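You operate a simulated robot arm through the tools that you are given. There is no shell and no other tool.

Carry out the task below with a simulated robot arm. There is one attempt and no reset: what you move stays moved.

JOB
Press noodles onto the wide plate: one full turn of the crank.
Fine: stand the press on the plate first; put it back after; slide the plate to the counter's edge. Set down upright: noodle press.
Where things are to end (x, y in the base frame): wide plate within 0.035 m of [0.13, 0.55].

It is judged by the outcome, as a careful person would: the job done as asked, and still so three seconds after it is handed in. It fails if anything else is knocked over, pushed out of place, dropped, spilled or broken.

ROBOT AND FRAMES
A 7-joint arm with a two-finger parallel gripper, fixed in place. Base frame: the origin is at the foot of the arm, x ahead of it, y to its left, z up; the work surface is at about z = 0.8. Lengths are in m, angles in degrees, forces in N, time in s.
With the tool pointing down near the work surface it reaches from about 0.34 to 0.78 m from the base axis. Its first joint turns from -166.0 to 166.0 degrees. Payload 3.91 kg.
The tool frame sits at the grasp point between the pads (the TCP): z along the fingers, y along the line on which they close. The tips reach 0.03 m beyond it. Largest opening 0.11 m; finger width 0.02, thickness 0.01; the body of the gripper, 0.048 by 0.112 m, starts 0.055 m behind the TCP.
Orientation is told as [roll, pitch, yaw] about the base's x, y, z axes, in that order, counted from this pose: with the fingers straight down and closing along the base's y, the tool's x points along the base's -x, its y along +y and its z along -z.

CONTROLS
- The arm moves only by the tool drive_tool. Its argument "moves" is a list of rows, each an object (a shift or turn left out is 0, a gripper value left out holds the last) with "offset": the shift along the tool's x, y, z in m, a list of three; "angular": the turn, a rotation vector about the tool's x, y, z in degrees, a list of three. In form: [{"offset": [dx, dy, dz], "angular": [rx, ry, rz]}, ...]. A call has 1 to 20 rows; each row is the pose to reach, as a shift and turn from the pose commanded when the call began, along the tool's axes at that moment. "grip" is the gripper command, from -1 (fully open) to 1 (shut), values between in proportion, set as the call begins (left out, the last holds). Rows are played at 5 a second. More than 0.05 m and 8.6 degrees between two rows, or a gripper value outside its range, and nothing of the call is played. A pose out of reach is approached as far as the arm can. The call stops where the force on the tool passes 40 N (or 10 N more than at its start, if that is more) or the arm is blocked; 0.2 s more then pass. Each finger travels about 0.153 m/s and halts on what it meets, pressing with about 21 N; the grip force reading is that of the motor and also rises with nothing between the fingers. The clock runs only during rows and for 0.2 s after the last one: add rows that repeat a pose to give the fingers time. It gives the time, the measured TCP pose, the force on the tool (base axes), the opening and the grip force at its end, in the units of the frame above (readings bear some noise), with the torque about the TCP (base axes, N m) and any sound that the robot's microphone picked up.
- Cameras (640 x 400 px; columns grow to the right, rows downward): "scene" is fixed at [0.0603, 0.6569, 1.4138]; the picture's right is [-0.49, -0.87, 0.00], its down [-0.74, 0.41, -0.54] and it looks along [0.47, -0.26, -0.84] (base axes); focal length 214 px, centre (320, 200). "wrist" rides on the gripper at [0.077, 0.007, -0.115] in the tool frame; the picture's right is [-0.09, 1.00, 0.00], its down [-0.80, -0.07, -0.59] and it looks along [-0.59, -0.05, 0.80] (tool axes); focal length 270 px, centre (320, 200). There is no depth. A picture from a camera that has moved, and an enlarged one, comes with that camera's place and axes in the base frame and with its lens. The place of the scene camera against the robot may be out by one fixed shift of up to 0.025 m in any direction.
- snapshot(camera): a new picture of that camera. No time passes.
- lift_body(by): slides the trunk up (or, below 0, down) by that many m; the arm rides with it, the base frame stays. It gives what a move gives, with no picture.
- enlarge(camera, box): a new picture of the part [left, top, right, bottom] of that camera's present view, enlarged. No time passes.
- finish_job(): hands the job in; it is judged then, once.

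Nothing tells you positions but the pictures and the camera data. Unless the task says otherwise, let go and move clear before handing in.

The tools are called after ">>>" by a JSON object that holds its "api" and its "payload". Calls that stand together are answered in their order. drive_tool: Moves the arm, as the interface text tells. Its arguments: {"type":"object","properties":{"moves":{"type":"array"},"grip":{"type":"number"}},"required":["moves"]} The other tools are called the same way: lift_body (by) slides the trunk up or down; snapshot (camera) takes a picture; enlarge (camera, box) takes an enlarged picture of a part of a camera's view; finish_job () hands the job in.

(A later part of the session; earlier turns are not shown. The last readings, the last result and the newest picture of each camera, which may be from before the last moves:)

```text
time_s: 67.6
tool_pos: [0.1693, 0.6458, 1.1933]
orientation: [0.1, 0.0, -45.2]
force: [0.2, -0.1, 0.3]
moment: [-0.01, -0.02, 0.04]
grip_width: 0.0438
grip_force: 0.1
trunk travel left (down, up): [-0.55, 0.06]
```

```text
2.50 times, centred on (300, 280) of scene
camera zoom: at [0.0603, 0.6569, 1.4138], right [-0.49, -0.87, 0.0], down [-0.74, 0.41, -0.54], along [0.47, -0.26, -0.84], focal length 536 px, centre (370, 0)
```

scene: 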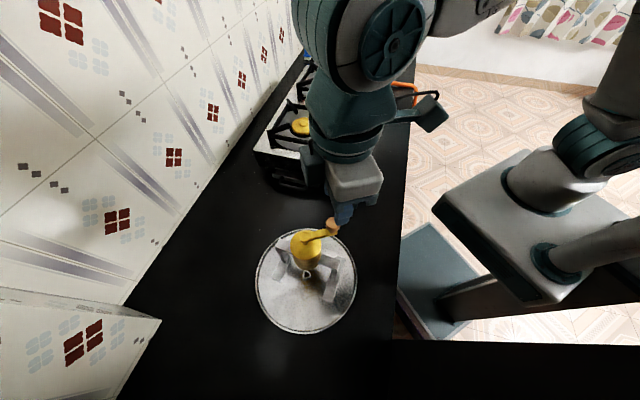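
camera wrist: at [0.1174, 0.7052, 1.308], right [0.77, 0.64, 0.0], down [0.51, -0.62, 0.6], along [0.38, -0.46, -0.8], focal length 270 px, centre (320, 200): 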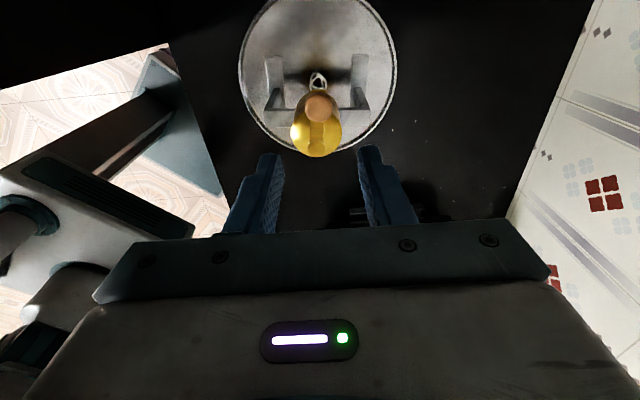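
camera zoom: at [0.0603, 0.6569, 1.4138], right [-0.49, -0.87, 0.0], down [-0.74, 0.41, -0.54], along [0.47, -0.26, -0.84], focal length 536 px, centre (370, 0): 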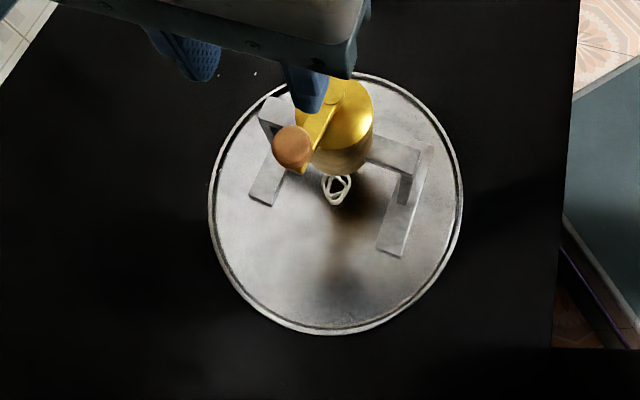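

The crank is about 366° round, the noodles lie on the plate, and the press is upright at (0.201, 0.602) with its bar at about 40°. Next I'll open fully and line up over the cylinder to carry the press back.

>>> {"api": "drive_tool", "payload": {"moves": [{"offset": [-0.027, -0.004, 0], "angular": [0, 0, 2.4]}, {"offset": [-0.0535, -0.0083, 0], "angular": [0, 0, 4.8]}, {"offset": [-0.0535, -0.0083, 0.03], "angular": [0, 0, 4.8]}, {"offset": [-0.0535, -0.0083, 0.065], "angular": [0, 0, 4.8]}, {"offset": [-0.0535, -0.0083, 0.1], "angular": [0, 0, 4.8]}, {"offset": [-0.0535, -0.0083, 0.125], "angular": [0, 0, 4.8]}, {"offset": [-0.0535, -0.0083, 0.125], "angular": [0, 0, 4.8]}], "grip": -1}}

>>> {"api": "snapshot", "payload": {"camera": "wrist"}}

>>> {"api": "enlarge", "payload": {"camera": "wrist", "box": [200, 0, 440, 240]}}

```text
time_s: 69.2
tool_pos: [0.2016, 0.5995, 1.0667]
orientation: [0.2, -0.1, -50.1]
force: [-0.1, -0.4, -0.2]
moment: [-0.01, -0.02, -0.02]
grip_width: 0.11
grip_force: 0.0
trunk travel left (down, up): [-0.55, 0.06]
```

```text
taken
camera wrist: at [0.1558, 0.665, 1.1828], right [0.82, 0.57, 0.0], down [0.46, -0.66, 0.6], along [0.34, -0.49, -0.8], focal length 270 px, centre (320, 200)
```

wrist: 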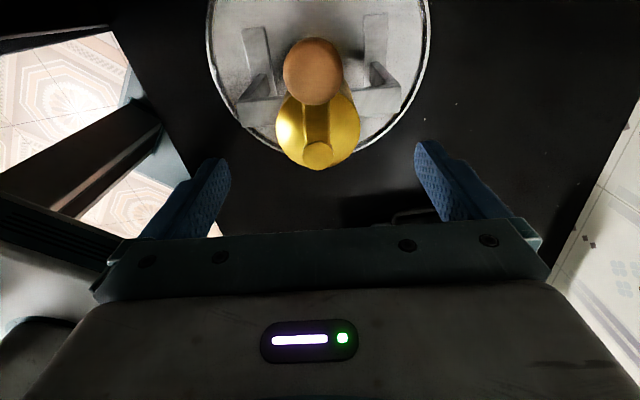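

```text
1.67 times, centred on (320, 120) of wrist
camera zoom: at [0.1558, 0.665, 1.1828], right [0.82, 0.57, 0.0], down [0.46, -0.66, 0.6], along [0.34, -0.49, -0.8], focal length 450 px, centre (320, 333)
```

zoom: 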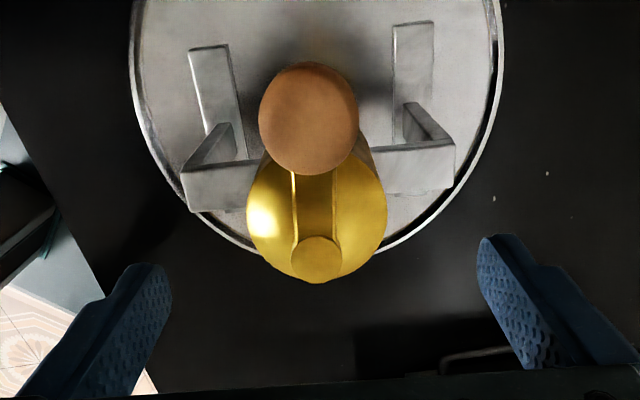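

Aligned within 3 mm. I'll correct that and descend to grasp height.

>>> {"api": "drive_tool", "payload": {"moves": [{"offset": [-0.0025, -0.001, 0.02]}, {"offset": [-0.0025, -0.001, 0.04]}, {"offset": [-0.0025, -0.001, 0.058]}, {"offset": [-0.0025, -0.001, 0.07]}, {"offset": [-0.0025, -0.001, 0.077]}, {"offset": [-0.0025, -0.001, 0.082]}, {"offset": [-0.0025, -0.001, 0.085]}, {"offset": [-0.0025, -0.001, 0.085]}]}}

>>> {"api": "snapshot", "payload": {"camera": "wrist"}}

>>> {"api": "enlarge", "payload": {"camera": "scene", "box": [210, 200, 390, 360]}}

```text
time_s: 71.0
tool_pos: [0.2012, 0.5991, 0.9834]
orientation: [0.2, -0.1, -50.2]
force: [-0.5, -0.1, 0.5]
moment: [-0.02, -0.01, -0.01]
grip_width: 0.1102
grip_force: 0.1
trunk travel left (down, up): [-0.55, 0.06]
```

```text
taken
camera wrist: at [0.1561, 0.6624, 1.0973], right [0.82, 0.57, 0.0], down [0.46, -0.66, 0.6], along [0.34, -0.49, -0.8], focal length 270 px, centre (320, 200)
```

wrist: 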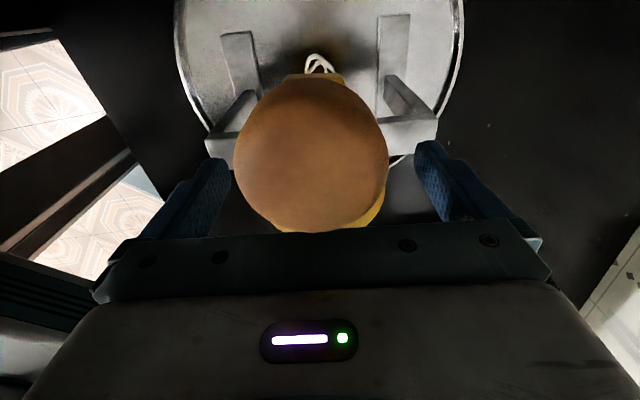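

```text
2.50 times, centred on (300, 280) of scene
camera zoom: at [0.0603, 0.6569, 1.4138], right [-0.49, -0.87, 0.0], down [-0.74, 0.41, -0.54], along [0.47, -0.26, -0.84], focal length 536 px, centre (370, 0)
```

zoom: 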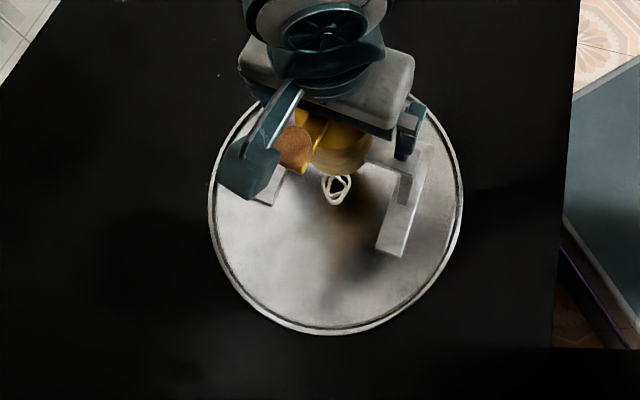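

Clear. Now I'll close on the cylinder.

>>> {"api": "drive_tool", "payload": {"moves": [{"offset": [0, 0, 0]}, {"offset": [0, 0, 0]}, {"offset": [0, 0, 0]}, {"offset": [0, 0, 0]}], "grip": 1}}

```text
time_s: 72.0
tool_pos: [0.2024, 0.599, 0.9824]
orientation: [0.1, 0.0, -50.1]
force: [-1.0, 0.8, 0.1]
moment: [-0.16, 0.2, 0.0]
grip_width: 0.0638
grip_force: 21.4
trunk travel left (down, up): [-0.55, 0.06]
```

Gripped. I'll lift and carry it back to where it stood, briskly to limit slip in the pads.

>>> {"api": "drive_tool", "payload": {"moves": [{"offset": [0, 0, -0.008]}, {"offset": [0, 0, -0.022]}, {"offset": [0, 0, -0.038]}, {"offset": [-0.008, -0.003, -0.046], "angular": [0, 0, -0.2]}, {"offset": [-0.028, -0.0102, -0.048], "angular": [0, 0, -0.5]}, {"offset": [-0.058, -0.0212, -0.048], "angular": [0, 0, -1.1]}, {"offset": [-0.09, -0.0329, -0.048], "angular": [0, 0, -1.8]}, {"offset": [-0.122, -0.0446, -0.048], "angular": [0, 0, -2.4]}, {"offset": [-0.154, -0.0562, -0.048], "angular": [0, 0, -3.0]}, {"offset": [-0.184, -0.0672, -0.048], "angular": [0, 0, -3.6]}, {"offset": [-0.208, -0.076, -0.046], "angular": [0, 0, -4.1]}, {"offset": [-0.221, -0.0807, -0.04], "angular": [0, 0, -4.4]}, {"offset": [-0.2257, -0.0824, -0.03], "angular": [0, 0, -4.4]}, {"offset": [-0.2257, -0.0824, -0.02], "angular": [0, 0, -4.4]}, {"offset": [-0.2257, -0.0824, -0.02], "angular": [0, 0, -4.4]}]}}

>>> {"api": "snapshot", "payload": {"camera": "wrist"}}

>>> {"api": "enlarge", "payload": {"camera": "scene", "box": [310, 80, 450, 240]}}

>>> {"api": "snapshot", "payload": {"camera": "scene"}}

```text
time_s: 75.2
tool_pos: [0.2838, 0.3739, 1.0055]
orientation: [0.0, -0.1, -45.7]
force: [0.3, 0.1, -16.7]
moment: [-0.12, 0.17, 0.0]
grip_width: 0.0638
grip_force: 21.7
trunk travel left (down, up): [-0.55, 0.06]
```

```text
taken
camera wrist: at [0.2337, 0.4343, 1.1197], right [0.77, 0.63, 0.0], down [0.51, -0.62, 0.6], along [0.38, -0.46, -0.8], focal length 270 px, centre (320, 200)
```

wrist: 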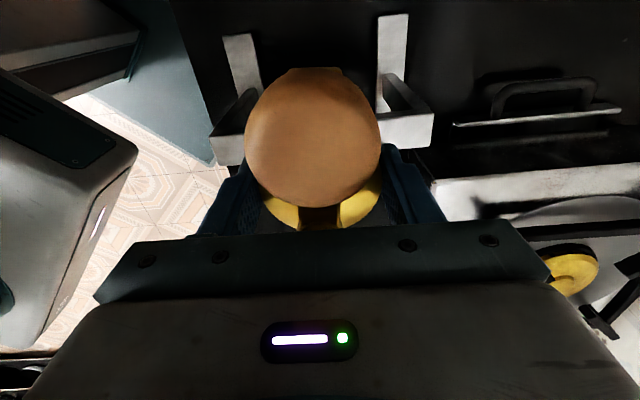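

```text
2.50 times, centred on (380, 160) of scene
camera zoom: at [0.0603, 0.6569, 1.4138], right [-0.49, -0.87, 0.0], down [-0.74, 0.41, -0.54], along [0.47, -0.26, -0.84], focal length 536 px, centre (170, 300)
```

zoom: 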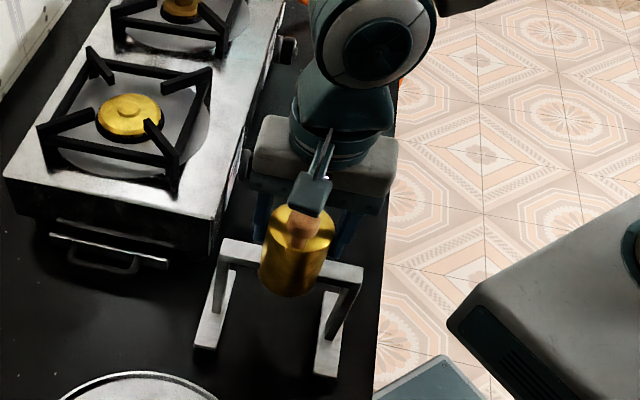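

```text
taken
```

scene: 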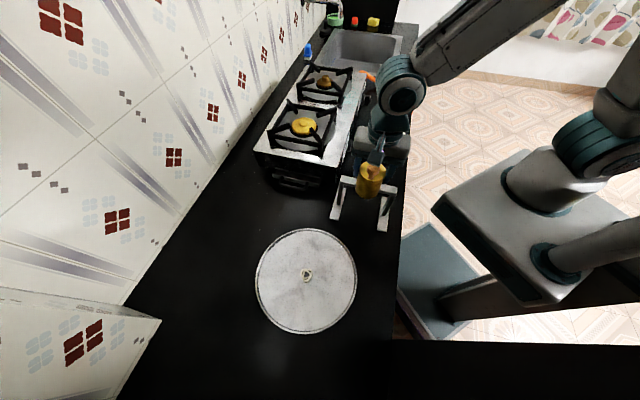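

The noodles sit at the plate's centre, and the press hovers right over its original footprint. Lowering gently.

>>> {"api": "drive_tool", "payload": {"moves": [{"offset": [0, 0, 0.006]}, {"offset": [0, 0, 0.012]}, {"offset": [0, 0, 0.016]}, {"offset": [0, 0, 0.018]}, {"offset": [0, 0, 0.018]}]}}

```text
time_s: 76.4
tool_pos: [0.2848, 0.3744, 0.9863]
orientation: [0.4, 0.0, -45.7]
force: [3.3, 1.6, 16.9]
moment: [-0.42, 0.4, -0.04]
grip_width: 0.0638
grip_force: 21.0
trunk travel left (down, up): [-0.55, 0.06]
```

Contact made. I'll ease off the downward push.

>>> {"api": "drive_tool", "payload": {"moves": [{"offset": [0, 0, -0.0015]}, {"offset": [0, 0, -0.003]}, {"offset": [0, 0, -0.003]}]}}

>>> {"api": "enlarge", "payload": {"camera": "scene", "box": [310, 80, 450, 240]}}

```text
time_s: 77.2
tool_pos: [0.2843, 0.3724, 0.9864]
orientation: [0.0, -0.1, -45.7]
force: [3.5, 3.3, -2.7]
moment: [0.71, -0.18, -0.18]
grip_width: 0.0638
grip_force: 21.4
trunk travel left (down, up): [-0.55, 0.06]
```

```text
2.50 times, centred on (380, 160) of scene
camera zoom: at [0.0603, 0.6569, 1.4138], right [-0.49, -0.87, 0.0], down [-0.74, 0.41, -0.54], along [0.47, -0.26, -0.84], focal length 536 px, centre (170, 300)
```

zoom: 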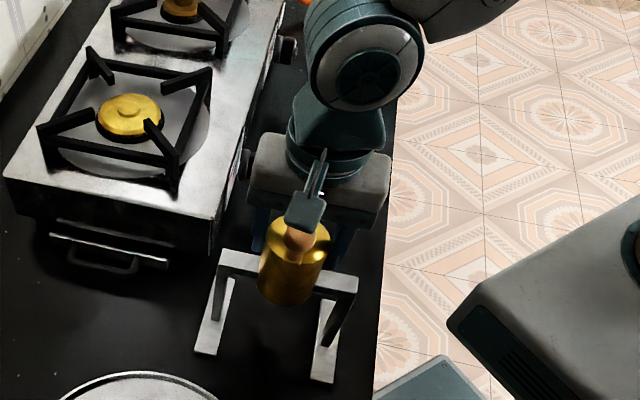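

The feet land in the same place as at the start. I'll release and rise straight up.

>>> {"api": "drive_tool", "payload": {"moves": [{"offset": [0, 0, 0]}, {"offset": [0, 0, 0]}, {"offset": [0, 0, 0]}], "grip": -1}}

>>> {"api": "drive_tool", "payload": {"moves": [{"offset": [0, 0, -0.02]}, {"offset": [0, 0, -0.05]}, {"offset": [0, 0, -0.09]}, {"offset": [0, 0, -0.13]}, {"offset": [0, 0, -0.17]}, {"offset": [0, 0, -0.2]}, {"offset": [0, 0, -0.2]}]}}

>>> {"api": "enlarge", "payload": {"camera": "scene", "box": [300, 130, 420, 250]}}

>>> {"api": "enlarge", "payload": {"camera": "wrist", "box": [220, 0, 420, 200]}}

>>> {"api": "enlarge", "payload": {"camera": "scene", "box": [220, 200, 400, 360]}}

```text
time_s: 78.0
tool_pos: [0.2843, 0.3735, 0.9859]
orientation: [0.1, -0.1, -45.7]
force: [-0.7, -0.8, -0.3]
moment: [-0.01, -0.04, 0.0]
grip_width: 0.11
grip_force: 0.0
trunk travel left (down, up): [-0.55, 0.06]
```

```text
time_s: 79.6
tool_pos: [0.2814, 0.3742, 1.1873]
orientation: [0.1, -0.1, -45.7]
force: [0.1, 0.2, -0.8]
moment: [0.01, -0.04, 0.02]
grip_width: 0.11
grip_force: 0.1
trunk travel left (down, up): [-0.55, 0.06]
```

```text
3.33 times, centred on (360, 190) of scene
camera zoom: at [0.0603, 0.6569, 1.4138], right [-0.49, -0.87, 0.0], down [-0.74, 0.41, -0.54], along [0.47, -0.26, -0.84], focal length 715 px, centre (187, 233)
```

zoom: 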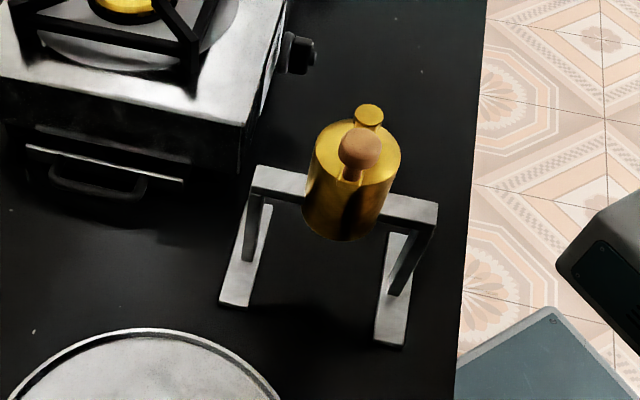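

```text
2.00 times, centred on (320, 100) of wrist
camera zoom: at [0.2307, 0.4351, 1.3023], right [0.77, 0.63, 0.0], down [0.51, -0.62, 0.6], along [0.38, -0.46, -0.8], focal length 541 px, centre (320, 400)
```

zoom: 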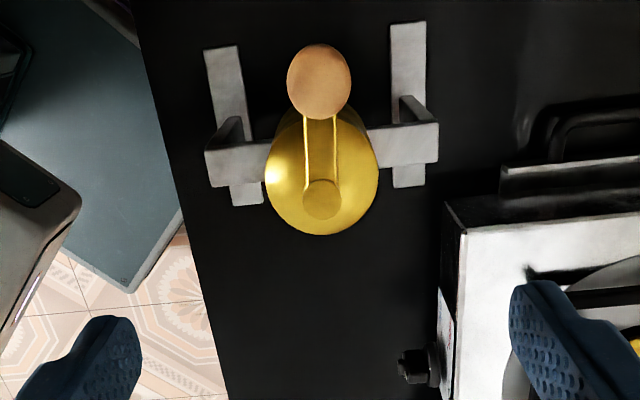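

```text
2.50 times, centred on (310, 280) of scene
camera zoom: at [0.0603, 0.6569, 1.4138], right [-0.49, -0.87, 0.0], down [-0.74, 0.41, -0.54], along [0.47, -0.26, -0.84], focal length 536 px, centre (345, 0)
```

zoom: 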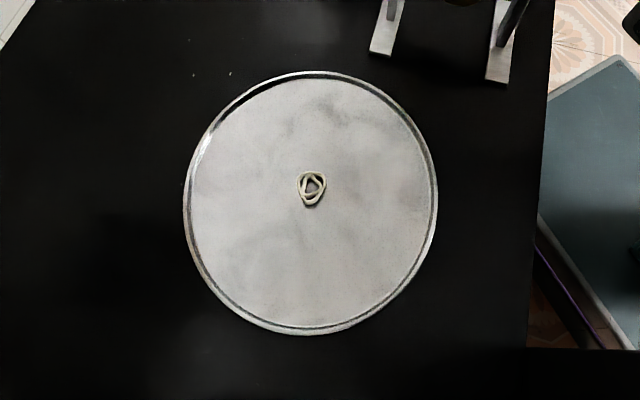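

The press is back exactly where it was and upright, and the noodles rest mid-plate. Next I'll slide the plate about 0.088 m towards the counter's edge by pinching its near rim, so I move over that rim point.

>>> {"api": "drive_tool", "payload": {"moves": [{"offset": [0.035, -0.004, 0], "angular": [0, 0, -1]}, {"offset": [0.075, -0.009, 0], "angular": [0, 0, -2]}, {"offset": [0.115, -0.014, 0], "angular": [0, 0, -3]}, {"offset": [0.155, -0.019, 0], "angular": [0, 0, -3.9]}, {"offset": [0.195, -0.024, 0], "angular": [0, 0, -3.9]}, {"offset": [0.2288, -0.0282, 0.01], "angular": [0, 0, -3.9]}, {"offset": [0.2288, -0.0282, 0.05], "angular": [0, 0, -3.9]}, {"offset": [0.2288, -0.0282, 0.09], "angular": [0, 0, -3.9]}, {"offset": [0.2288, -0.0282, 0.12], "angular": [0, 0, -3.9]}, {"offset": [0.2288, -0.0282, 0.12], "angular": [0, 0, -3.9]}], "grip": 0.2}}

>>> {"api": "snapshot", "payload": {"camera": "wrist"}}

>>> {"api": "snapshot", "payload": {"camera": "scene"}}

```text
time_s: 81.8
tool_pos: [0.1005, 0.5159, 1.0631]
orientation: [0.2, -0.1, -41.9]
force: [0.1, -0.2, -0.1]
moment: [0.01, -0.02, -0.04]
grip_width: 0.0437
grip_force: 0.0
trunk travel left (down, up): [-0.55, 0.06]
```

```text
taken
camera wrist: at [0.0465, 0.5725, 1.1781], right [0.73, 0.68, 0.0], down [0.55, -0.59, 0.6], along [0.41, -0.43, -0.8], focal length 270 px, centre (320, 200)
```

wrist: 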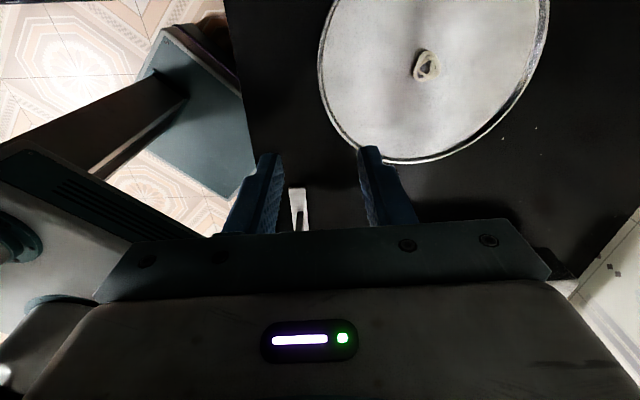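

```text
taken
```

scene: 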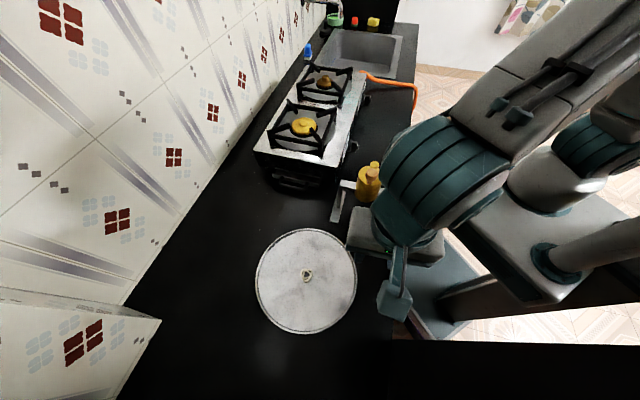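

The TCP is directly over the plate's near rim, with the plate centre confirmed at (0.190, 0.616). I'll descend with one finger on each side of the rim, pausing just above the surface.

>>> {"api": "drive_tool", "payload": {"moves": [{"offset": [0, 0.002, 0.04]}, {"offset": [0, 0.002, 0.08]}, {"offset": [0, 0.002, 0.12]}, {"offset": [0, 0.002, 0.155]}, {"offset": [0, 0.002, 0.185]}, {"offset": [0, 0.002, 0.205]}, {"offset": [0, 0.002, 0.214]}, {"offset": [0, 0.002, 0.214]}]}}

>>> {"api": "snapshot", "payload": {"camera": "wrist"}}

>>> {"api": "enlarge", "payload": {"camera": "wrist", "box": [220, 60, 420, 240]}}

>>> {"api": "snapshot", "payload": {"camera": "scene"}}

```text
time_s: 83.6
tool_pos: [0.1049, 0.5195, 0.8531]
orientation: [0.1, -0.1, -41.8]
force: [-0.1, -0.1, 0.2]
moment: [0.03, 0.03, -0.02]
grip_width: 0.044
grip_force: 0.0
trunk travel left (down, up): [-0.55, 0.06]
```

```text
taken
camera wrist: at [0.0508, 0.5763, 0.9683], right [0.73, 0.68, 0.0], down [0.55, -0.59, 0.6], along [0.41, -0.43, -0.8], focal length 270 px, centre (320, 200)
```

wrist: 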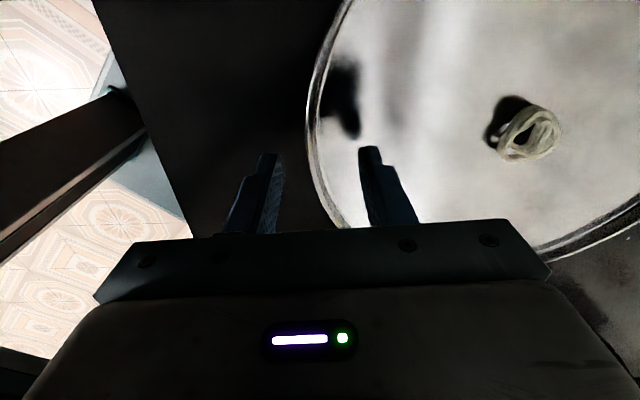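

```text
2.22 times, centred on (320, 150) of wrist
camera zoom: at [0.0508, 0.5763, 0.9683], right [0.73, 0.68, 0.0], down [0.55, -0.59, 0.6], along [0.41, -0.43, -0.8], focal length 601 px, centre (320, 311)
```

zoom: 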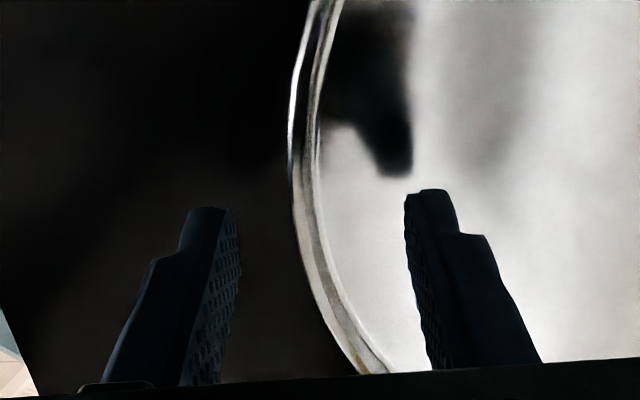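

```text
taken
```

scene: 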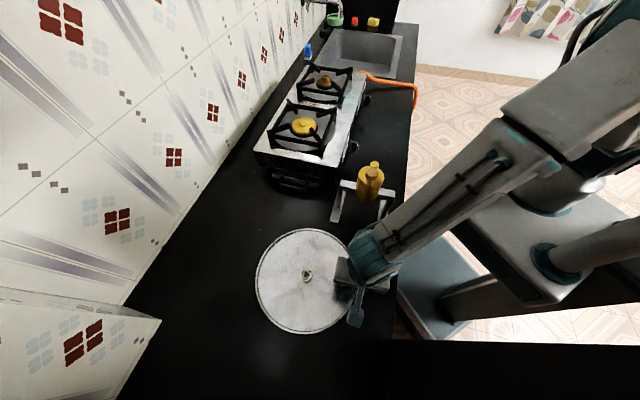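

The rim lies between the two fingers. I'll lower the last 13 mm carefully.

>>> {"api": "drive_tool", "payload": {"moves": [{"offset": [0, 0, 0.005]}, {"offset": [0, 0, 0.009]}, {"offset": [0, 0, 0.012]}, {"offset": [0, 0, 0.014]}, {"offset": [0, 0, 0.014]}]}}

>>> {"api": "enlarge", "payload": {"camera": "wrist", "box": [220, 60, 420, 240]}}

```text
time_s: 84.8
tool_pos: [0.1048, 0.5186, 0.8388]
orientation: [0.1, -0.2, -41.7]
force: [0.6, -0.5, -0.1]
moment: [0.02, 0.03, 0.0]
grip_width: 0.044
grip_force: 0.2
trunk travel left (down, up): [-0.55, 0.06]
```

```text
2.22 times, centred on (320, 150) of wrist
camera zoom: at [0.0496, 0.5749, 0.9538], right [0.73, 0.68, 0.0], down [0.55, -0.59, 0.6], along [0.41, -0.43, -0.8], focal length 601 px, centre (320, 311)
```

zoom: 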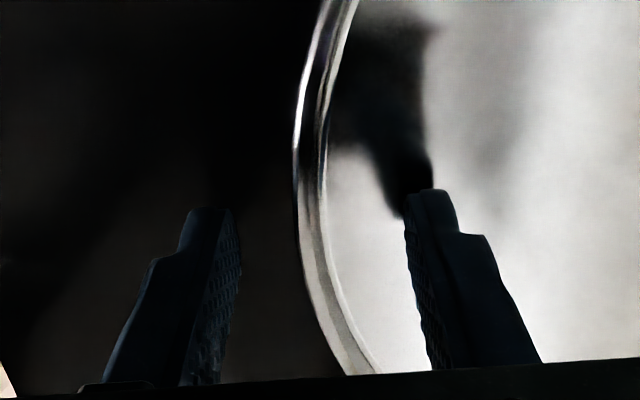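

The tips are just above the plate floor. I'll narrow the fingers into a loose hold on the rim, then check.

>>> {"api": "drive_tool", "payload": {"moves": [{"offset": [0, 0, 0]}, {"offset": [0, 0, 0]}, {"offset": [0, 0, 0]}], "grip": 0.745}}

>>> {"api": "enlarge", "payload": {"camera": "wrist", "box": [220, 60, 420, 240]}}

```text
time_s: 85.6
tool_pos: [0.1041, 0.5172, 0.8384]
orientation: [0.1, -0.1, -41.8]
force: [0.4, 0.9, -0.2]
moment: [0.01, -0.03, -0.01]
grip_width: 0.014
grip_force: 0.1
trunk travel left (down, up): [-0.55, 0.06]
```

```text
2.22 times, centred on (320, 150) of wrist
camera zoom: at [0.0495, 0.5749, 0.9539], right [0.73, 0.68, 0.0], down [0.55, -0.59, 0.6], along [0.41, -0.43, -0.8], focal length 601 px, centre (320, 311)
```

zoom: 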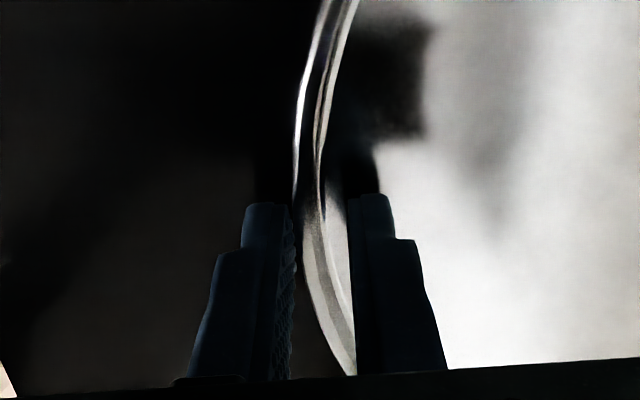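

The rim is loosely enclosed. I'll now draw the plate slowly towards the counter's edge.

>>> {"api": "drive_tool", "payload": {"moves": [{"offset": [0, -0.003, 0]}, {"offset": [0, -0.007, 0]}, {"offset": [0, -0.012, 0]}, {"offset": [0, -0.017, 0]}, {"offset": [0, -0.022, 0]}, {"offset": [0, -0.027, 0]}, {"offset": [0, -0.032, 0]}, {"offset": [0, -0.037, 0]}, {"offset": [0, -0.042, 0]}, {"offset": [0, -0.046, 0]}, {"offset": [0, -0.049, 0]}, {"offset": [0, -0.05, 0]}, {"offset": [0, -0.05, 0]}]}}

>>> {"api": "snapshot", "payload": {"camera": "wrist"}}

>>> {"api": "snapshot", "payload": {"camera": "scene"}}

```text
time_s: 88.4
tool_pos: [0.0708, 0.4815, 0.8395]
orientation: [0.1, -0.1, -41.8]
force: [-1.1, 0.3, -0.2]
moment: [0.03, -0.01, -0.02]
grip_width: 0.0141
grip_force: 0.0
trunk travel left (down, up): [-0.55, 0.06]
```

```text
taken
camera wrist: at [0.0168, 0.5384, 0.9546], right [0.73, 0.68, 0.0], down [0.55, -0.59, 0.6], along [0.41, -0.43, -0.8], focal length 270 px, centre (320, 200)
```

wrist: 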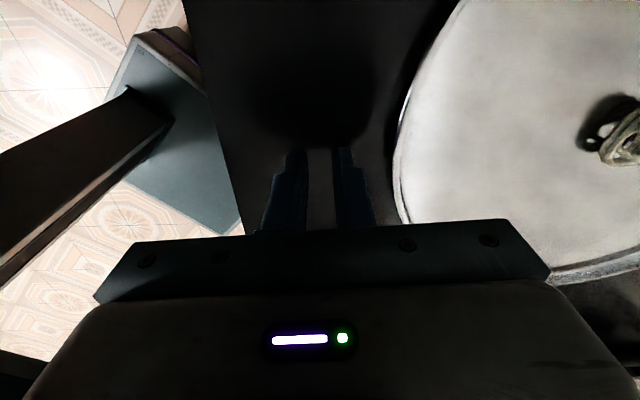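

```text
taken
```

scene: 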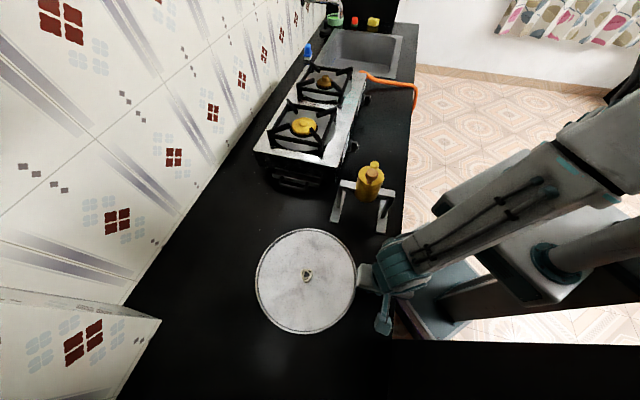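

The plate didn't move: the inner finger passed over its low rim. The fingers are now just outside the plate, so I'll lower gently to find the counter's exact height.

>>> {"api": "drive_tool", "payload": {"moves": [{"offset": [0, 0, 0.002]}, {"offset": [0, 0, 0.004]}, {"offset": [0, 0, 0.004]}]}}

>>> {"api": "drive_tool", "payload": {"moves": [{"offset": [0, 0, 0.002]}, {"offset": [0, 0, 0.002]}]}}

>>> {"api": "drive_tool", "payload": {"moves": [{"offset": [0, 0, 0.002]}, {"offset": [0, 0, 0.002]}]}}

```text
time_s: 89.2
tool_pos: [0.0703, 0.4799, 0.8363]
orientation: [0.1, -0.1, -41.7]
force: [-0.5, 0.5, 0.3]
moment: [0.0, 0.01, 0.0]
grip_width: 0.0143
grip_force: 0.0
trunk travel left (down, up): [-0.55, 0.06]
```

```text
time_s: 89.8
tool_pos: [0.0701, 0.4823, 0.8334]
orientation: [0.1, 0.0, -41.8]
force: [-0.7, 0.5, 0.3]
moment: [0.02, -0.02, -0.02]
grip_width: 0.014
grip_force: 0.0
trunk travel left (down, up): [-0.55, 0.06]
```

```text
time_s: 90.4
tool_pos: [0.0719, 0.4815, 0.8308]
orientation: [0.0, -0.1, -41.8]
force: [0.1, 0.2, -1.1]
moment: [-0.02, -0.01, 0.01]
grip_width: 0.0143
grip_force: 0.0
trunk travel left (down, up): [-0.55, 0.06]
```

No contact yet at tip height of about 0.801, so I keep going in 1 mm steps.

>>> {"api": "drive_tool", "payload": {"moves": [{"offset": [0, 0, 0.0015]}, {"offset": [0, 0, 0.0015]}]}}

>>> {"api": "drive_tool", "payload": {"moves": [{"offset": [0, 0, 0.0015]}, {"offset": [0, 0, 0.0015]}]}}

```text
time_s: 91.0
tool_pos: [0.0715, 0.483, 0.8298]
orientation: [0.0, 0.1, -41.7]
force: [0.8, -1.8, 8.9]
moment: [-0.12, 0.05, -0.02]
grip_width: 0.0145
grip_force: 0.7
trunk travel left (down, up): [-0.55, 0.06]
```

```text
time_s: 91.6
tool_pos: [0.0714, 0.4811, 0.8295]
orientation: [0.3, 0.1, -41.8]
force: [2.7, 0.1, 32.7]
moment: [-0.42, 0.05, 0.07]
grip_width: 0.0136
grip_force: 0.1
trunk travel left (down, up): [-0.55, 0.06]
```

The counter is at z=0.800, so the rim stands only about 8 mm high. I'll lift, go back over the rim, and this time rest the inner fingertip lightly on the plate's floor so it catches the rim from inside.

>>> {"api": "drive_tool", "payload": {"moves": [{"offset": [0, 0, -0.01]}, {"offset": [0, 0, -0.03]}, {"offset": [0, 0.02, -0.03]}, {"offset": [0, 0.04, -0.03]}, {"offset": [0, 0.053, -0.03]}, {"offset": [0, 0.053, -0.03]}], "grip": 0.56}}

>>> {"api": "enlarge", "payload": {"camera": "wrist", "box": [220, 60, 420, 240]}}

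```text
time_s: 93.0
tool_pos: [0.1065, 0.5202, 0.8587]
orientation: [0.1, -0.1, -41.9]
force: [-0.5, -1.1, -0.3]
moment: [0.01, -0.01, 0.02]
grip_width: 0.0242
grip_force: 0.0
trunk travel left (down, up): [-0.55, 0.06]
```

```text
2.22 times, centred on (320, 150) of wrist
camera zoom: at [0.0524, 0.5775, 0.9732], right [0.73, 0.68, 0.0], down [0.55, -0.59, 0.6], along [0.41, -0.43, -0.8], focal length 601 px, centre (320, 311)
```

zoom: 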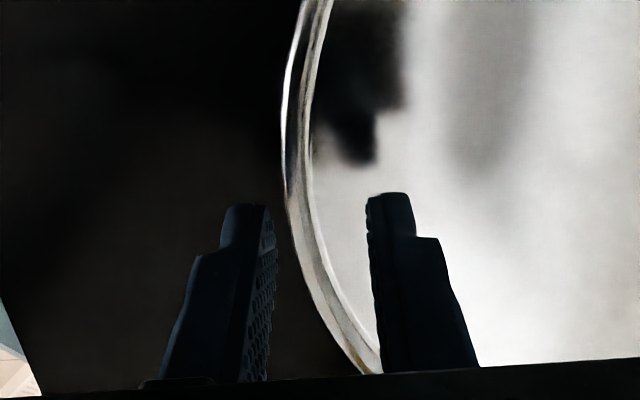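

The fingers straddle the rim again. I'll lower until the inner tip just touches the plate floor.

>>> {"api": "drive_tool", "payload": {"moves": [{"offset": [0, 0, 0.008]}, {"offset": [0, 0, 0.016]}, {"offset": [0, 0, 0.021]}, {"offset": [0, 0, 0.021]}]}}

>>> {"api": "drive_tool", "payload": {"moves": [{"offset": [0, 0, 0.0015]}, {"offset": [0, 0, 0.0015]}]}}

>>> {"api": "drive_tool", "payload": {"moves": [{"offset": [0, 0, 0.001]}, {"offset": [0, 0, 0.001]}]}}

```text
time_s: 94.0
tool_pos: [0.1066, 0.5205, 0.8362]
orientation: [0.1, -0.1, -41.8]
force: [-0.2, -0.6, 0.7]
moment: [0.03, -0.02, -0.01]
grip_width: 0.0242
grip_force: 0.1
trunk travel left (down, up): [-0.55, 0.06]
```

```text
time_s: 94.6
tool_pos: [0.1074, 0.5206, 0.8357]
orientation: [0.1, -0.1, -41.8]
force: [-0.1, 0.3, 0.5]
moment: [0.0, 0.05, -0.04]
grip_width: 0.0242
grip_force: 0.0
trunk travel left (down, up): [-0.55, 0.06]
```

```text
time_s: 95.2
tool_pos: [0.1065, 0.5205, 0.8338]
orientation: [0.0, 0.0, -41.8]
force: [0.7, 0.4, 0.6]
moment: [-0.05, 0.01, -0.02]
grip_width: 0.0239
grip_force: 0.0
trunk travel left (down, up): [-0.55, 0.06]
```

Still no contact, so another millimetre at a time.

>>> {"api": "drive_tool", "payload": {"moves": [{"offset": [0, 0, 0.001]}, {"offset": [0, 0, 0.001]}]}}

>>> {"api": "enlarge", "payload": {"camera": "wrist", "box": [220, 60, 420, 240]}}

```text
time_s: 95.8
tool_pos: [0.1065, 0.5203, 0.834]
orientation: [0.1, -0.2, -41.8]
force: [1.3, -2.2, 4.3]
moment: [0.04, -0.09, -0.05]
grip_width: 0.0244
grip_force: 0.1
trunk travel left (down, up): [-0.55, 0.06]
```

```text
2.22 times, centred on (320, 150) of wrist
camera zoom: at [0.0524, 0.5778, 0.9489], right [0.73, 0.68, 0.0], down [0.55, -0.59, 0.6], along [0.41, -0.43, -0.8], focal length 601 px, centre (320, 311)
```

zoom: 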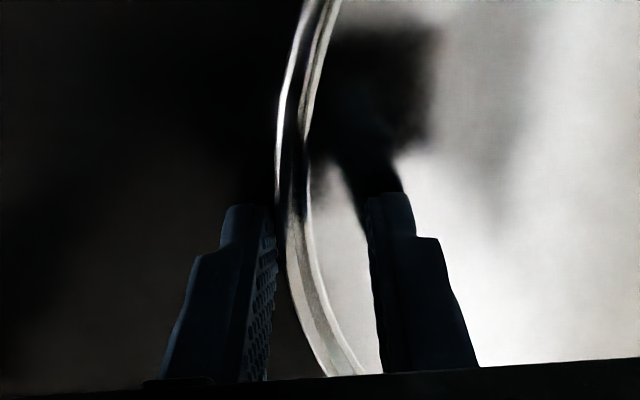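

Light contact with the plate's floor (4 N). I'll try a short 30 mm pull and check that the plate follows.

>>> {"api": "drive_tool", "payload": {"moves": [{"offset": [0, -0.004, 0]}, {"offset": [0, -0.008, 0]}, {"offset": [0, -0.012, 0]}, {"offset": [0, -0.016, 0]}, {"offset": [0, -0.02, 0]}, {"offset": [0, -0.025, 0]}, {"offset": [0, -0.03, 0]}, {"offset": [0, -0.03, 0]}]}}

>>> {"api": "snapshot", "payload": {"camera": "wrist"}}

>>> {"api": "snapshot", "payload": {"camera": "scene"}}

```text
time_s: 97.6
tool_pos: [0.0879, 0.4973, 0.8338]
orientation: [0.1, 0.0, -41.8]
force: [3.9, 5.2, 18.5]
moment: [0.43, -0.39, -0.03]
grip_width: 0.0275
grip_force: 3.7
trunk travel left (down, up): [-0.55, 0.06]
```

```text
taken
camera wrist: at [0.0329, 0.5546, 0.9488], right [0.73, 0.68, 0.0], down [0.55, -0.59, 0.59], along [0.41, -0.43, -0.8], focal length 270 px, centre (320, 200)
```

wrist: 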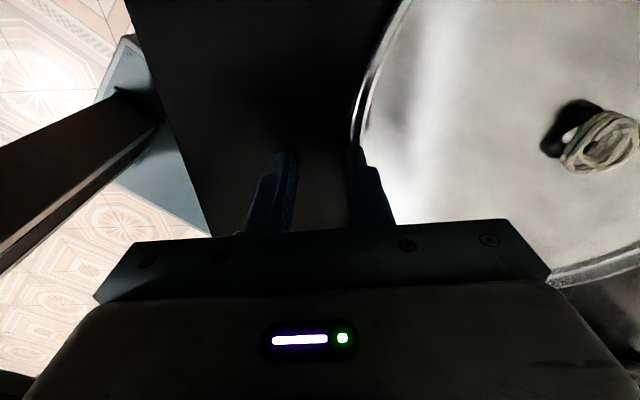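

```text
taken
```

scene: 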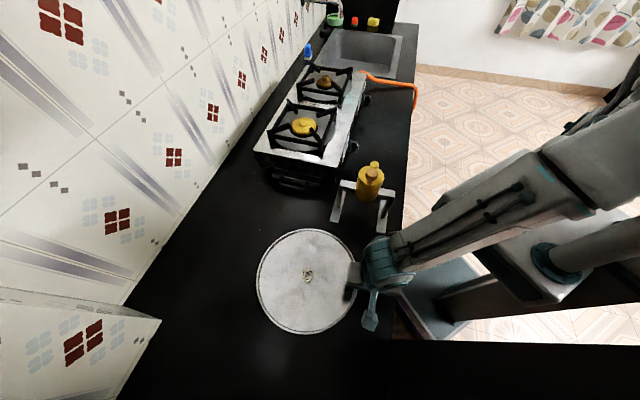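

The low, sloping rim lets the inner finger ride up, so pulling from inside won't work. I'll lift off, swing over to the far side of the plate, and push its outer edge with two spread fingers instead.

>>> {"api": "drive_tool", "payload": {"moves": [{"offset": [0, 0, -0.015]}, {"offset": [0, 0, -0.05]}, {"offset": [0, 0, -0.09]}, {"offset": [0, 0, -0.13]}, {"offset": [0, 0, -0.16]}, {"offset": [0, 0, -0.16]}]}}

>>> {"api": "drive_tool", "payload": {"moves": [{"offset": [-0.0006, 0.025, 0], "angular": [0, 0, -7.14]}, {"offset": [-0.0013, 0.05, 0], "angular": [0, 0, -14.28]}, {"offset": [-0.0019, 0.075, 0], "angular": [0, 0, -21.4]}, {"offset": [-0.0026, 0.1, 0], "angular": [0, 0, -28.6]}, {"offset": [-0.0032, 0.125, 0], "angular": [0, 0, -35.7]}, {"offset": [-0.0038, 0.15, 0], "angular": [0, 0, -42.8]}, {"offset": [-0.0045, 0.175, 0], "angular": [0, 0, -50]}, {"offset": [-0.0051, 0.2, 0], "angular": [0, 0, -57.1]}, {"offset": [-0.0058, 0.225, 0], "angular": [0, 0, -64.3]}, {"offset": [-0.0064, 0.25, 0], "angular": [0, 0, -71.4]}, {"offset": [-0.007, 0.275, 0], "angular": [0, 0, -78.5]}, {"offset": [-0.0077, 0.301, 0], "angular": [0, 0, -85.7]}, {"offset": [-0.0077, 0.301, 0], "angular": [0, 0, -85.7]}], "grip": -0.09}}

>>> {"api": "snapshot", "payload": {"camera": "wrist"}}

>>> {"api": "snapshot", "payload": {"camera": "scene"}}

```text
time_s: 99.0
tool_pos: [0.0841, 0.4977, 0.9946]
orientation: [0.1, -0.1, -41.8]
force: [-0.3, -0.5, -0.7]
moment: [-0.01, 0.0, 0.0]
grip_width: 0.0244
grip_force: 0.1
trunk travel left (down, up): [-0.55, 0.06]
```

```text
time_s: 101.8
tool_pos: [0.2865, 0.6931, 0.9912]
orientation: [-0.1, 0.0, 44.1]
force: [-0.4, 0.4, -0.2]
moment: [-0.05, 0.02, -0.02]
grip_width: 0.0599
grip_force: 0.0
out of reach, approached as far as the arm can: row 12, 13
trunk travel left (down, up): [-0.55, 0.06]
```

```text
taken
camera wrist: at [0.2242, 0.6453, 1.1063], right [-0.63, 0.78, 0.0], down [0.62, 0.51, 0.59], along [0.46, 0.37, -0.8], focal length 270 px, centre (320, 200)
```

wrist: 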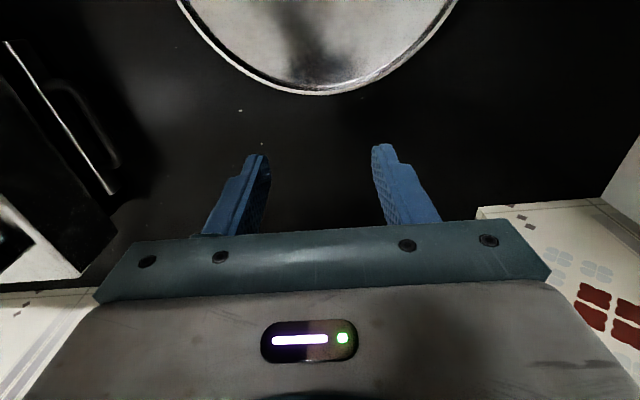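

```text
taken
```

scene: 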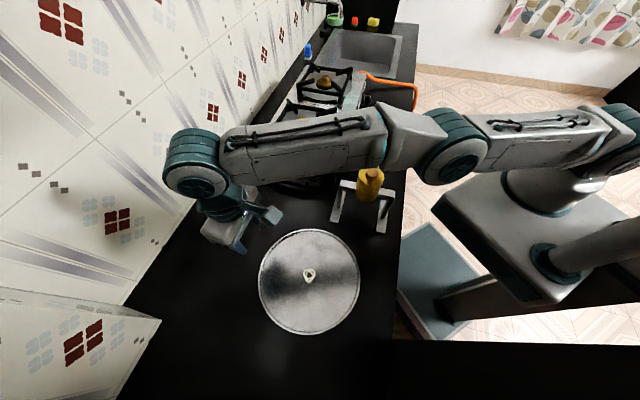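

The plate is now at about (0.185, 0.611), having shifted a little. I'm near full stretch here with the forearm passing near the press, so I'll inspect that clearance before going lower.

>>> {"api": "enlarge", "payload": {"camera": "scene", "box": [240, 80, 480, 250]}}

>>> {"api": "drive_tool", "payload": {"moves": [{"offset": [0, 0, 0.02]}, {"offset": [0, 0, 0.04]}, {"offset": [0, 0, 0.06]}, {"offset": [0, 0, 0.06]}]}}

>>> {"api": "enlarge", "payload": {"camera": "scene", "box": [240, 80, 480, 250]}}

```text
2.35 times, centred on (360, 165) of scene
camera zoom: at [0.0603, 0.6569, 1.4138], right [-0.49, -0.87, 0.0], down [-0.74, 0.41, -0.54], along [0.47, -0.26, -0.84], focal length 505 px, centre (226, 282)
```

zoom: 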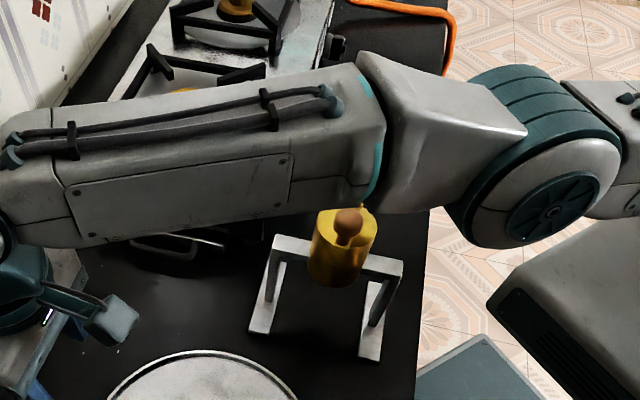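

```text
time_s: 102.8
tool_pos: [0.2869, 0.6936, 0.931]
orientation: [-0.2, -0.1, 43.8]
force: [-0.4, 0.3, 0.2]
moment: [0.01, -0.01, 0.02]
grip_width: 0.0601
grip_force: 0.0
trunk travel left (down, up): [-0.55, 0.06]
```

```text
2.35 times, centred on (360, 165) of scene
camera zoom: at [0.0603, 0.6569, 1.4138], right [-0.49, -0.87, 0.0], down [-0.74, 0.41, -0.54], along [0.47, -0.26, -0.84], focal length 505 px, centre (226, 282)
```

zoom: 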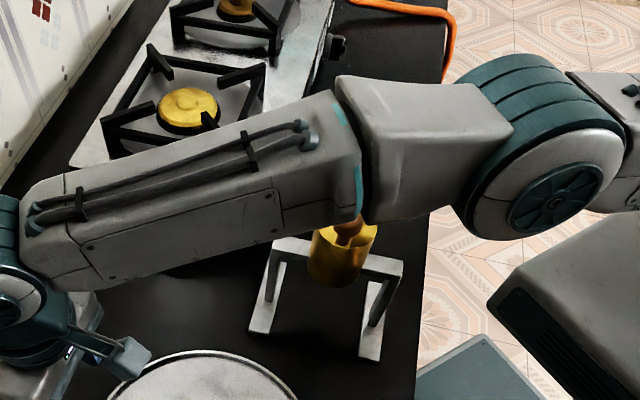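

The forearm is close above the press here, so I'm abandoning this side. The earlier pull did work: it moved the plate once the finger met the rim, and I simply stopped it early. I'll rise, go back to the near rim, and pull further from there.

>>> {"api": "drive_tool", "payload": {"moves": [{"offset": [0.005, 0, -0.03]}, {"offset": [0.01, 0, -0.07]}, {"offset": [0.022, 0, -0.08], "angular": [0, 0, 5]}, {"offset": [0.044, 0, -0.08], "angular": [0, 0, 12]}, {"offset": [0.066, 0, -0.08], "angular": [0, 0, 19]}, {"offset": [0.09, 0, -0.08], "angular": [0, 0, 26]}, {"offset": [0.115, 0, -0.08], "angular": [0, 0, 34]}, {"offset": [0.14, 0, -0.08], "angular": [0, 0, 42]}, {"offset": [0.165, 0, -0.08], "angular": [0, 0, 50]}, {"offset": [0.19, 0.0005, -0.08], "angular": [0, 0, 58]}, {"offset": [0.215, 0.001, -0.08], "angular": [0, 0, 66]}, {"offset": [0.24, 0.0014, -0.08], "angular": [0, 0, 74]}, {"offset": [0.26, 0.0014, -0.07], "angular": [0, 0, 81]}, {"offset": [0.2654, 0.0014, -0.04], "angular": [0, 0, 86.2]}, {"offset": [0.2654, 0.0014, -0.0], "angular": [0, 0, 86.2]}, {"offset": [0.2654, 0.0014, 0.0], "angular": [0, 0, 86.2]}], "grip": 0.56}}

>>> {"api": "snapshot", "payload": {"camera": "wrist"}}

>>> {"api": "snapshot", "payload": {"camera": "scene"}}

```text
time_s: 106.2
tool_pos: [0.0933, 0.511, 0.933]
orientation: [0.1, 0.0, -42.3]
force: [-0.6, 0.1, 0.0]
moment: [-0.03, 0.0, -0.05]
grip_width: 0.0242
grip_force: 0.1
trunk travel left (down, up): [-0.55, 0.06]
```

```text
taken
camera wrist: at [0.0398, 0.5677, 1.0467], right [0.74, 0.68, 0.0], down [0.54, -0.59, 0.6], along [0.4, -0.44, -0.8], focal length 270 px, centre (320, 200)
```

wrist: 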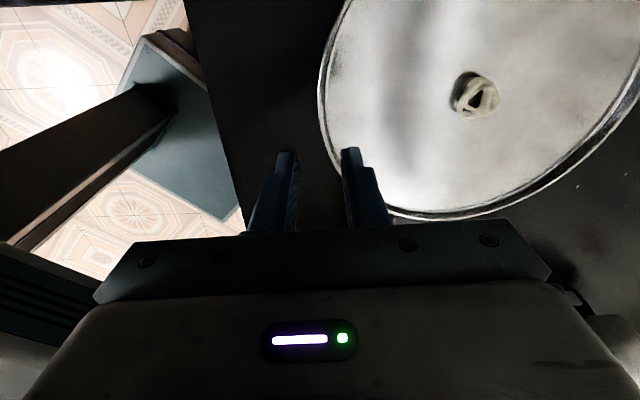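

```text
taken
```

scene: 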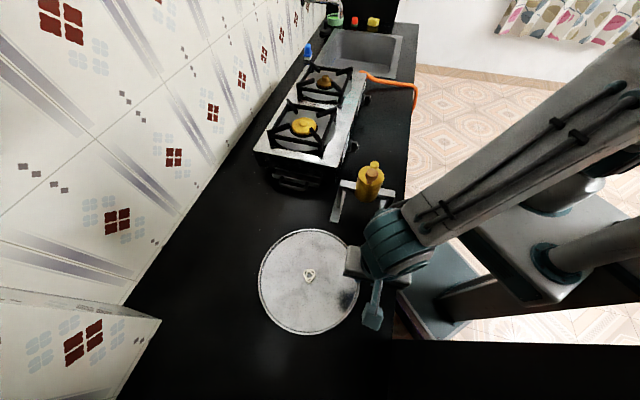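

The rim is lined up just outside the inner finger. I'll lower onto the plate floor again.

>>> {"api": "drive_tool", "payload": {"moves": [{"offset": [0, 0, 0.03]}, {"offset": [0, 0, 0.06]}, {"offset": [0, 0, 0.082]}, {"offset": [0, 0, 0.093]}, {"offset": [0, 0, 0.097]}, {"offset": [0, 0, 0.097]}]}}

>>> {"api": "drive_tool", "payload": {"moves": [{"offset": [0, 0, 0.0015]}, {"offset": [0, 0, 0.0015]}]}}

>>> {"api": "enlarge", "payload": {"camera": "wrist", "box": [220, 60, 420, 240]}}

```text
time_s: 107.6
tool_pos: [0.0925, 0.5099, 0.8337]
orientation: [0.1, -0.2, -42.3]
force: [0.3, -0.1, 2.4]
moment: [0.02, -0.03, 0.0]
grip_width: 0.0243
grip_force: 0.0
trunk travel left (down, up): [-0.55, 0.06]
```

```text
time_s: 108.2
tool_pos: [0.0926, 0.5101, 0.8337]
orientation: [0.2, 0.1, -42.4]
force: [-0.1, -2.4, 12.2]
moment: [0.05, -0.11, -0.02]
grip_width: 0.0229
grip_force: 0.1
trunk travel left (down, up): [-0.55, 0.06]
```

```text
2.22 times, centred on (320, 150) of wrist
camera zoom: at [0.0395, 0.5678, 0.9489], right [0.74, 0.68, 0.0], down [0.54, -0.59, 0.59], along [0.4, -0.44, -0.8], focal length 601 px, centre (320, 311)
```

zoom: 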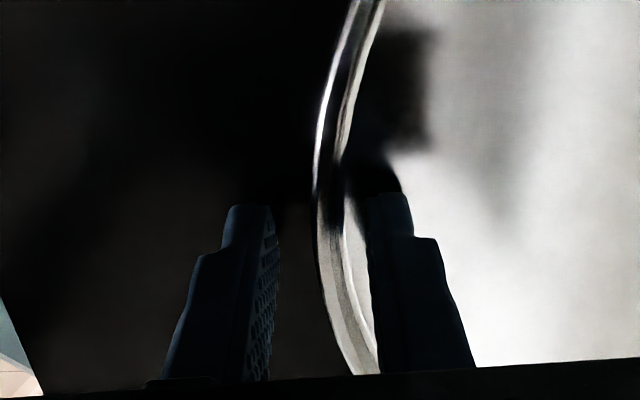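

I'm touching the floor close against the inside of the rim. I'll back off 1 mm to lighten the load, then pull steadily.

>>> {"api": "drive_tool", "payload": {"moves": [{"offset": [0, 0, -0.001]}, {"offset": [0, -0.003, -0.001]}, {"offset": [0, -0.006, -0.001]}, {"offset": [0, -0.01, -0.001]}, {"offset": [0, -0.014, -0.001]}, {"offset": [0, -0.018, -0.001]}, {"offset": [0, -0.022, -0.001]}, {"offset": [0, -0.026, -0.001]}, {"offset": [0, -0.03, -0.001]}, {"offset": [0, -0.034, -0.001]}, {"offset": [0, -0.037, -0.001]}, {"offset": [0, -0.039, -0.001]}, {"offset": [0, -0.04, -0.001]}, {"offset": [0, -0.04, -0.001]}]}}

>>> {"api": "snapshot", "payload": {"camera": "wrist"}}

>>> {"api": "snapshot", "payload": {"camera": "scene"}}

```text
time_s: 111.2
tool_pos: [0.0657, 0.4808, 0.8345]
orientation: [0.0, -0.1, -42.3]
force: [-0.1, 0.5, 0.0]
moment: [-0.01, -0.01, 0.04]
grip_width: 0.0244
grip_force: 0.0
trunk travel left (down, up): [-0.55, 0.06]
```

```text
taken
camera wrist: at [0.013, 0.5389, 0.949], right [0.74, 0.68, 0.0], down [0.54, -0.59, 0.6], along [0.4, -0.44, -0.8], focal length 270 px, centre (320, 200)
```

wrist: 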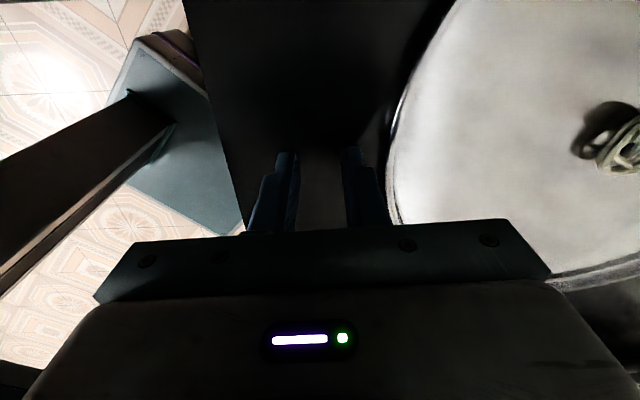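

```text
taken
```

scene: 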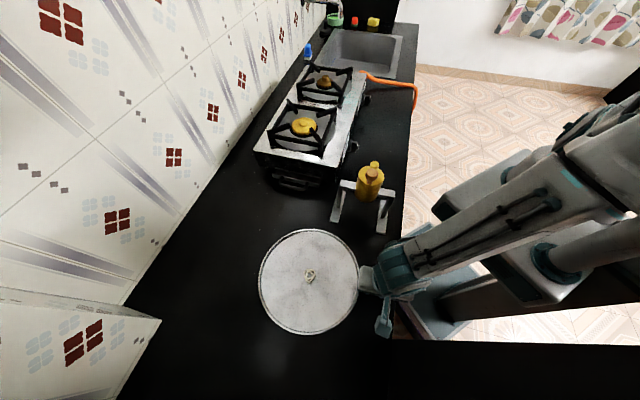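

The finger slipped over the very low rim; the plate and noodles are undisturbed. Pressing firmly did drag the plate earlier, so I'll use friction: closed fingertips pressed on the plate floor between the noodles and the rim, then drag.

>>> {"api": "drive_tool", "payload": {"moves": [{"offset": [0, 0, -0.03]}, {"offset": [0, 0.02, -0.05]}, {"offset": [0, 0.05, -0.05]}, {"offset": [0, 0.08, -0.05]}, {"offset": [-0.001, 0.105, -0.05]}, {"offset": [-0.001, 0.1164, -0.05]}, {"offset": [-0.001, 0.1164, -0.03]}, {"offset": [-0.001, 0.1164, -0.012]}, {"offset": [-0.001, 0.1164, -0.004]}, {"offset": [-0.001, 0.1164, -0.004]}], "grip": 1}}

>>> {"api": "snapshot", "payload": {"camera": "wrist"}}

```text
time_s: 113.4
tool_pos: [0.1464, 0.5675, 0.8382]
orientation: [0.1, -0.1, -42.3]
force: [-0.1, 0.6, 0.0]
moment: [0.01, 0.02, -0.01]
grip_width: 0.0
grip_force: 20.8
trunk travel left (down, up): [-0.55, 0.06]
```

```text
taken
camera wrist: at [0.0921, 0.6251, 0.9538], right [0.74, 0.68, 0.0], down [0.54, -0.59, 0.6], along [0.4, -0.44, -0.8], focal length 270 px, centre (320, 200)
```

wrist: 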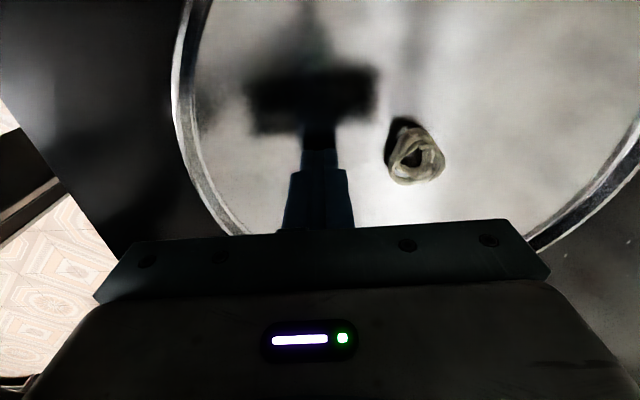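

The fingertips are clear of the noodles. I'll press down in small steps.

>>> {"api": "drive_tool", "payload": {"moves": [{"offset": [0, 0, 0.003]}, {"offset": [0, 0, 0.0045]}, {"offset": [0, 0, 0.0045]}]}}

>>> {"api": "drive_tool", "payload": {"moves": [{"offset": [0, 0, 0.001]}, {"offset": [0, 0, 0.001]}]}}

```text
time_s: 114.2
tool_pos: [0.1451, 0.5671, 0.8353]
orientation: [0.1, -0.1, -42.3]
force: [1.0, 0.3, 0.6]
moment: [0.0, 0.01, -0.01]
grip_width: 0.0
grip_force: 21.2
trunk travel left (down, up): [-0.55, 0.06]
```

```text
time_s: 114.8
tool_pos: [0.1458, 0.5659, 0.8344]
orientation: [0.1, 0.0, -42.2]
force: [-2.3, -0.8, 5.9]
moment: [0.0, 0.08, -0.01]
grip_width: 0.0001
grip_force: 21.0
trunk travel left (down, up): [-0.55, 0.06]
```

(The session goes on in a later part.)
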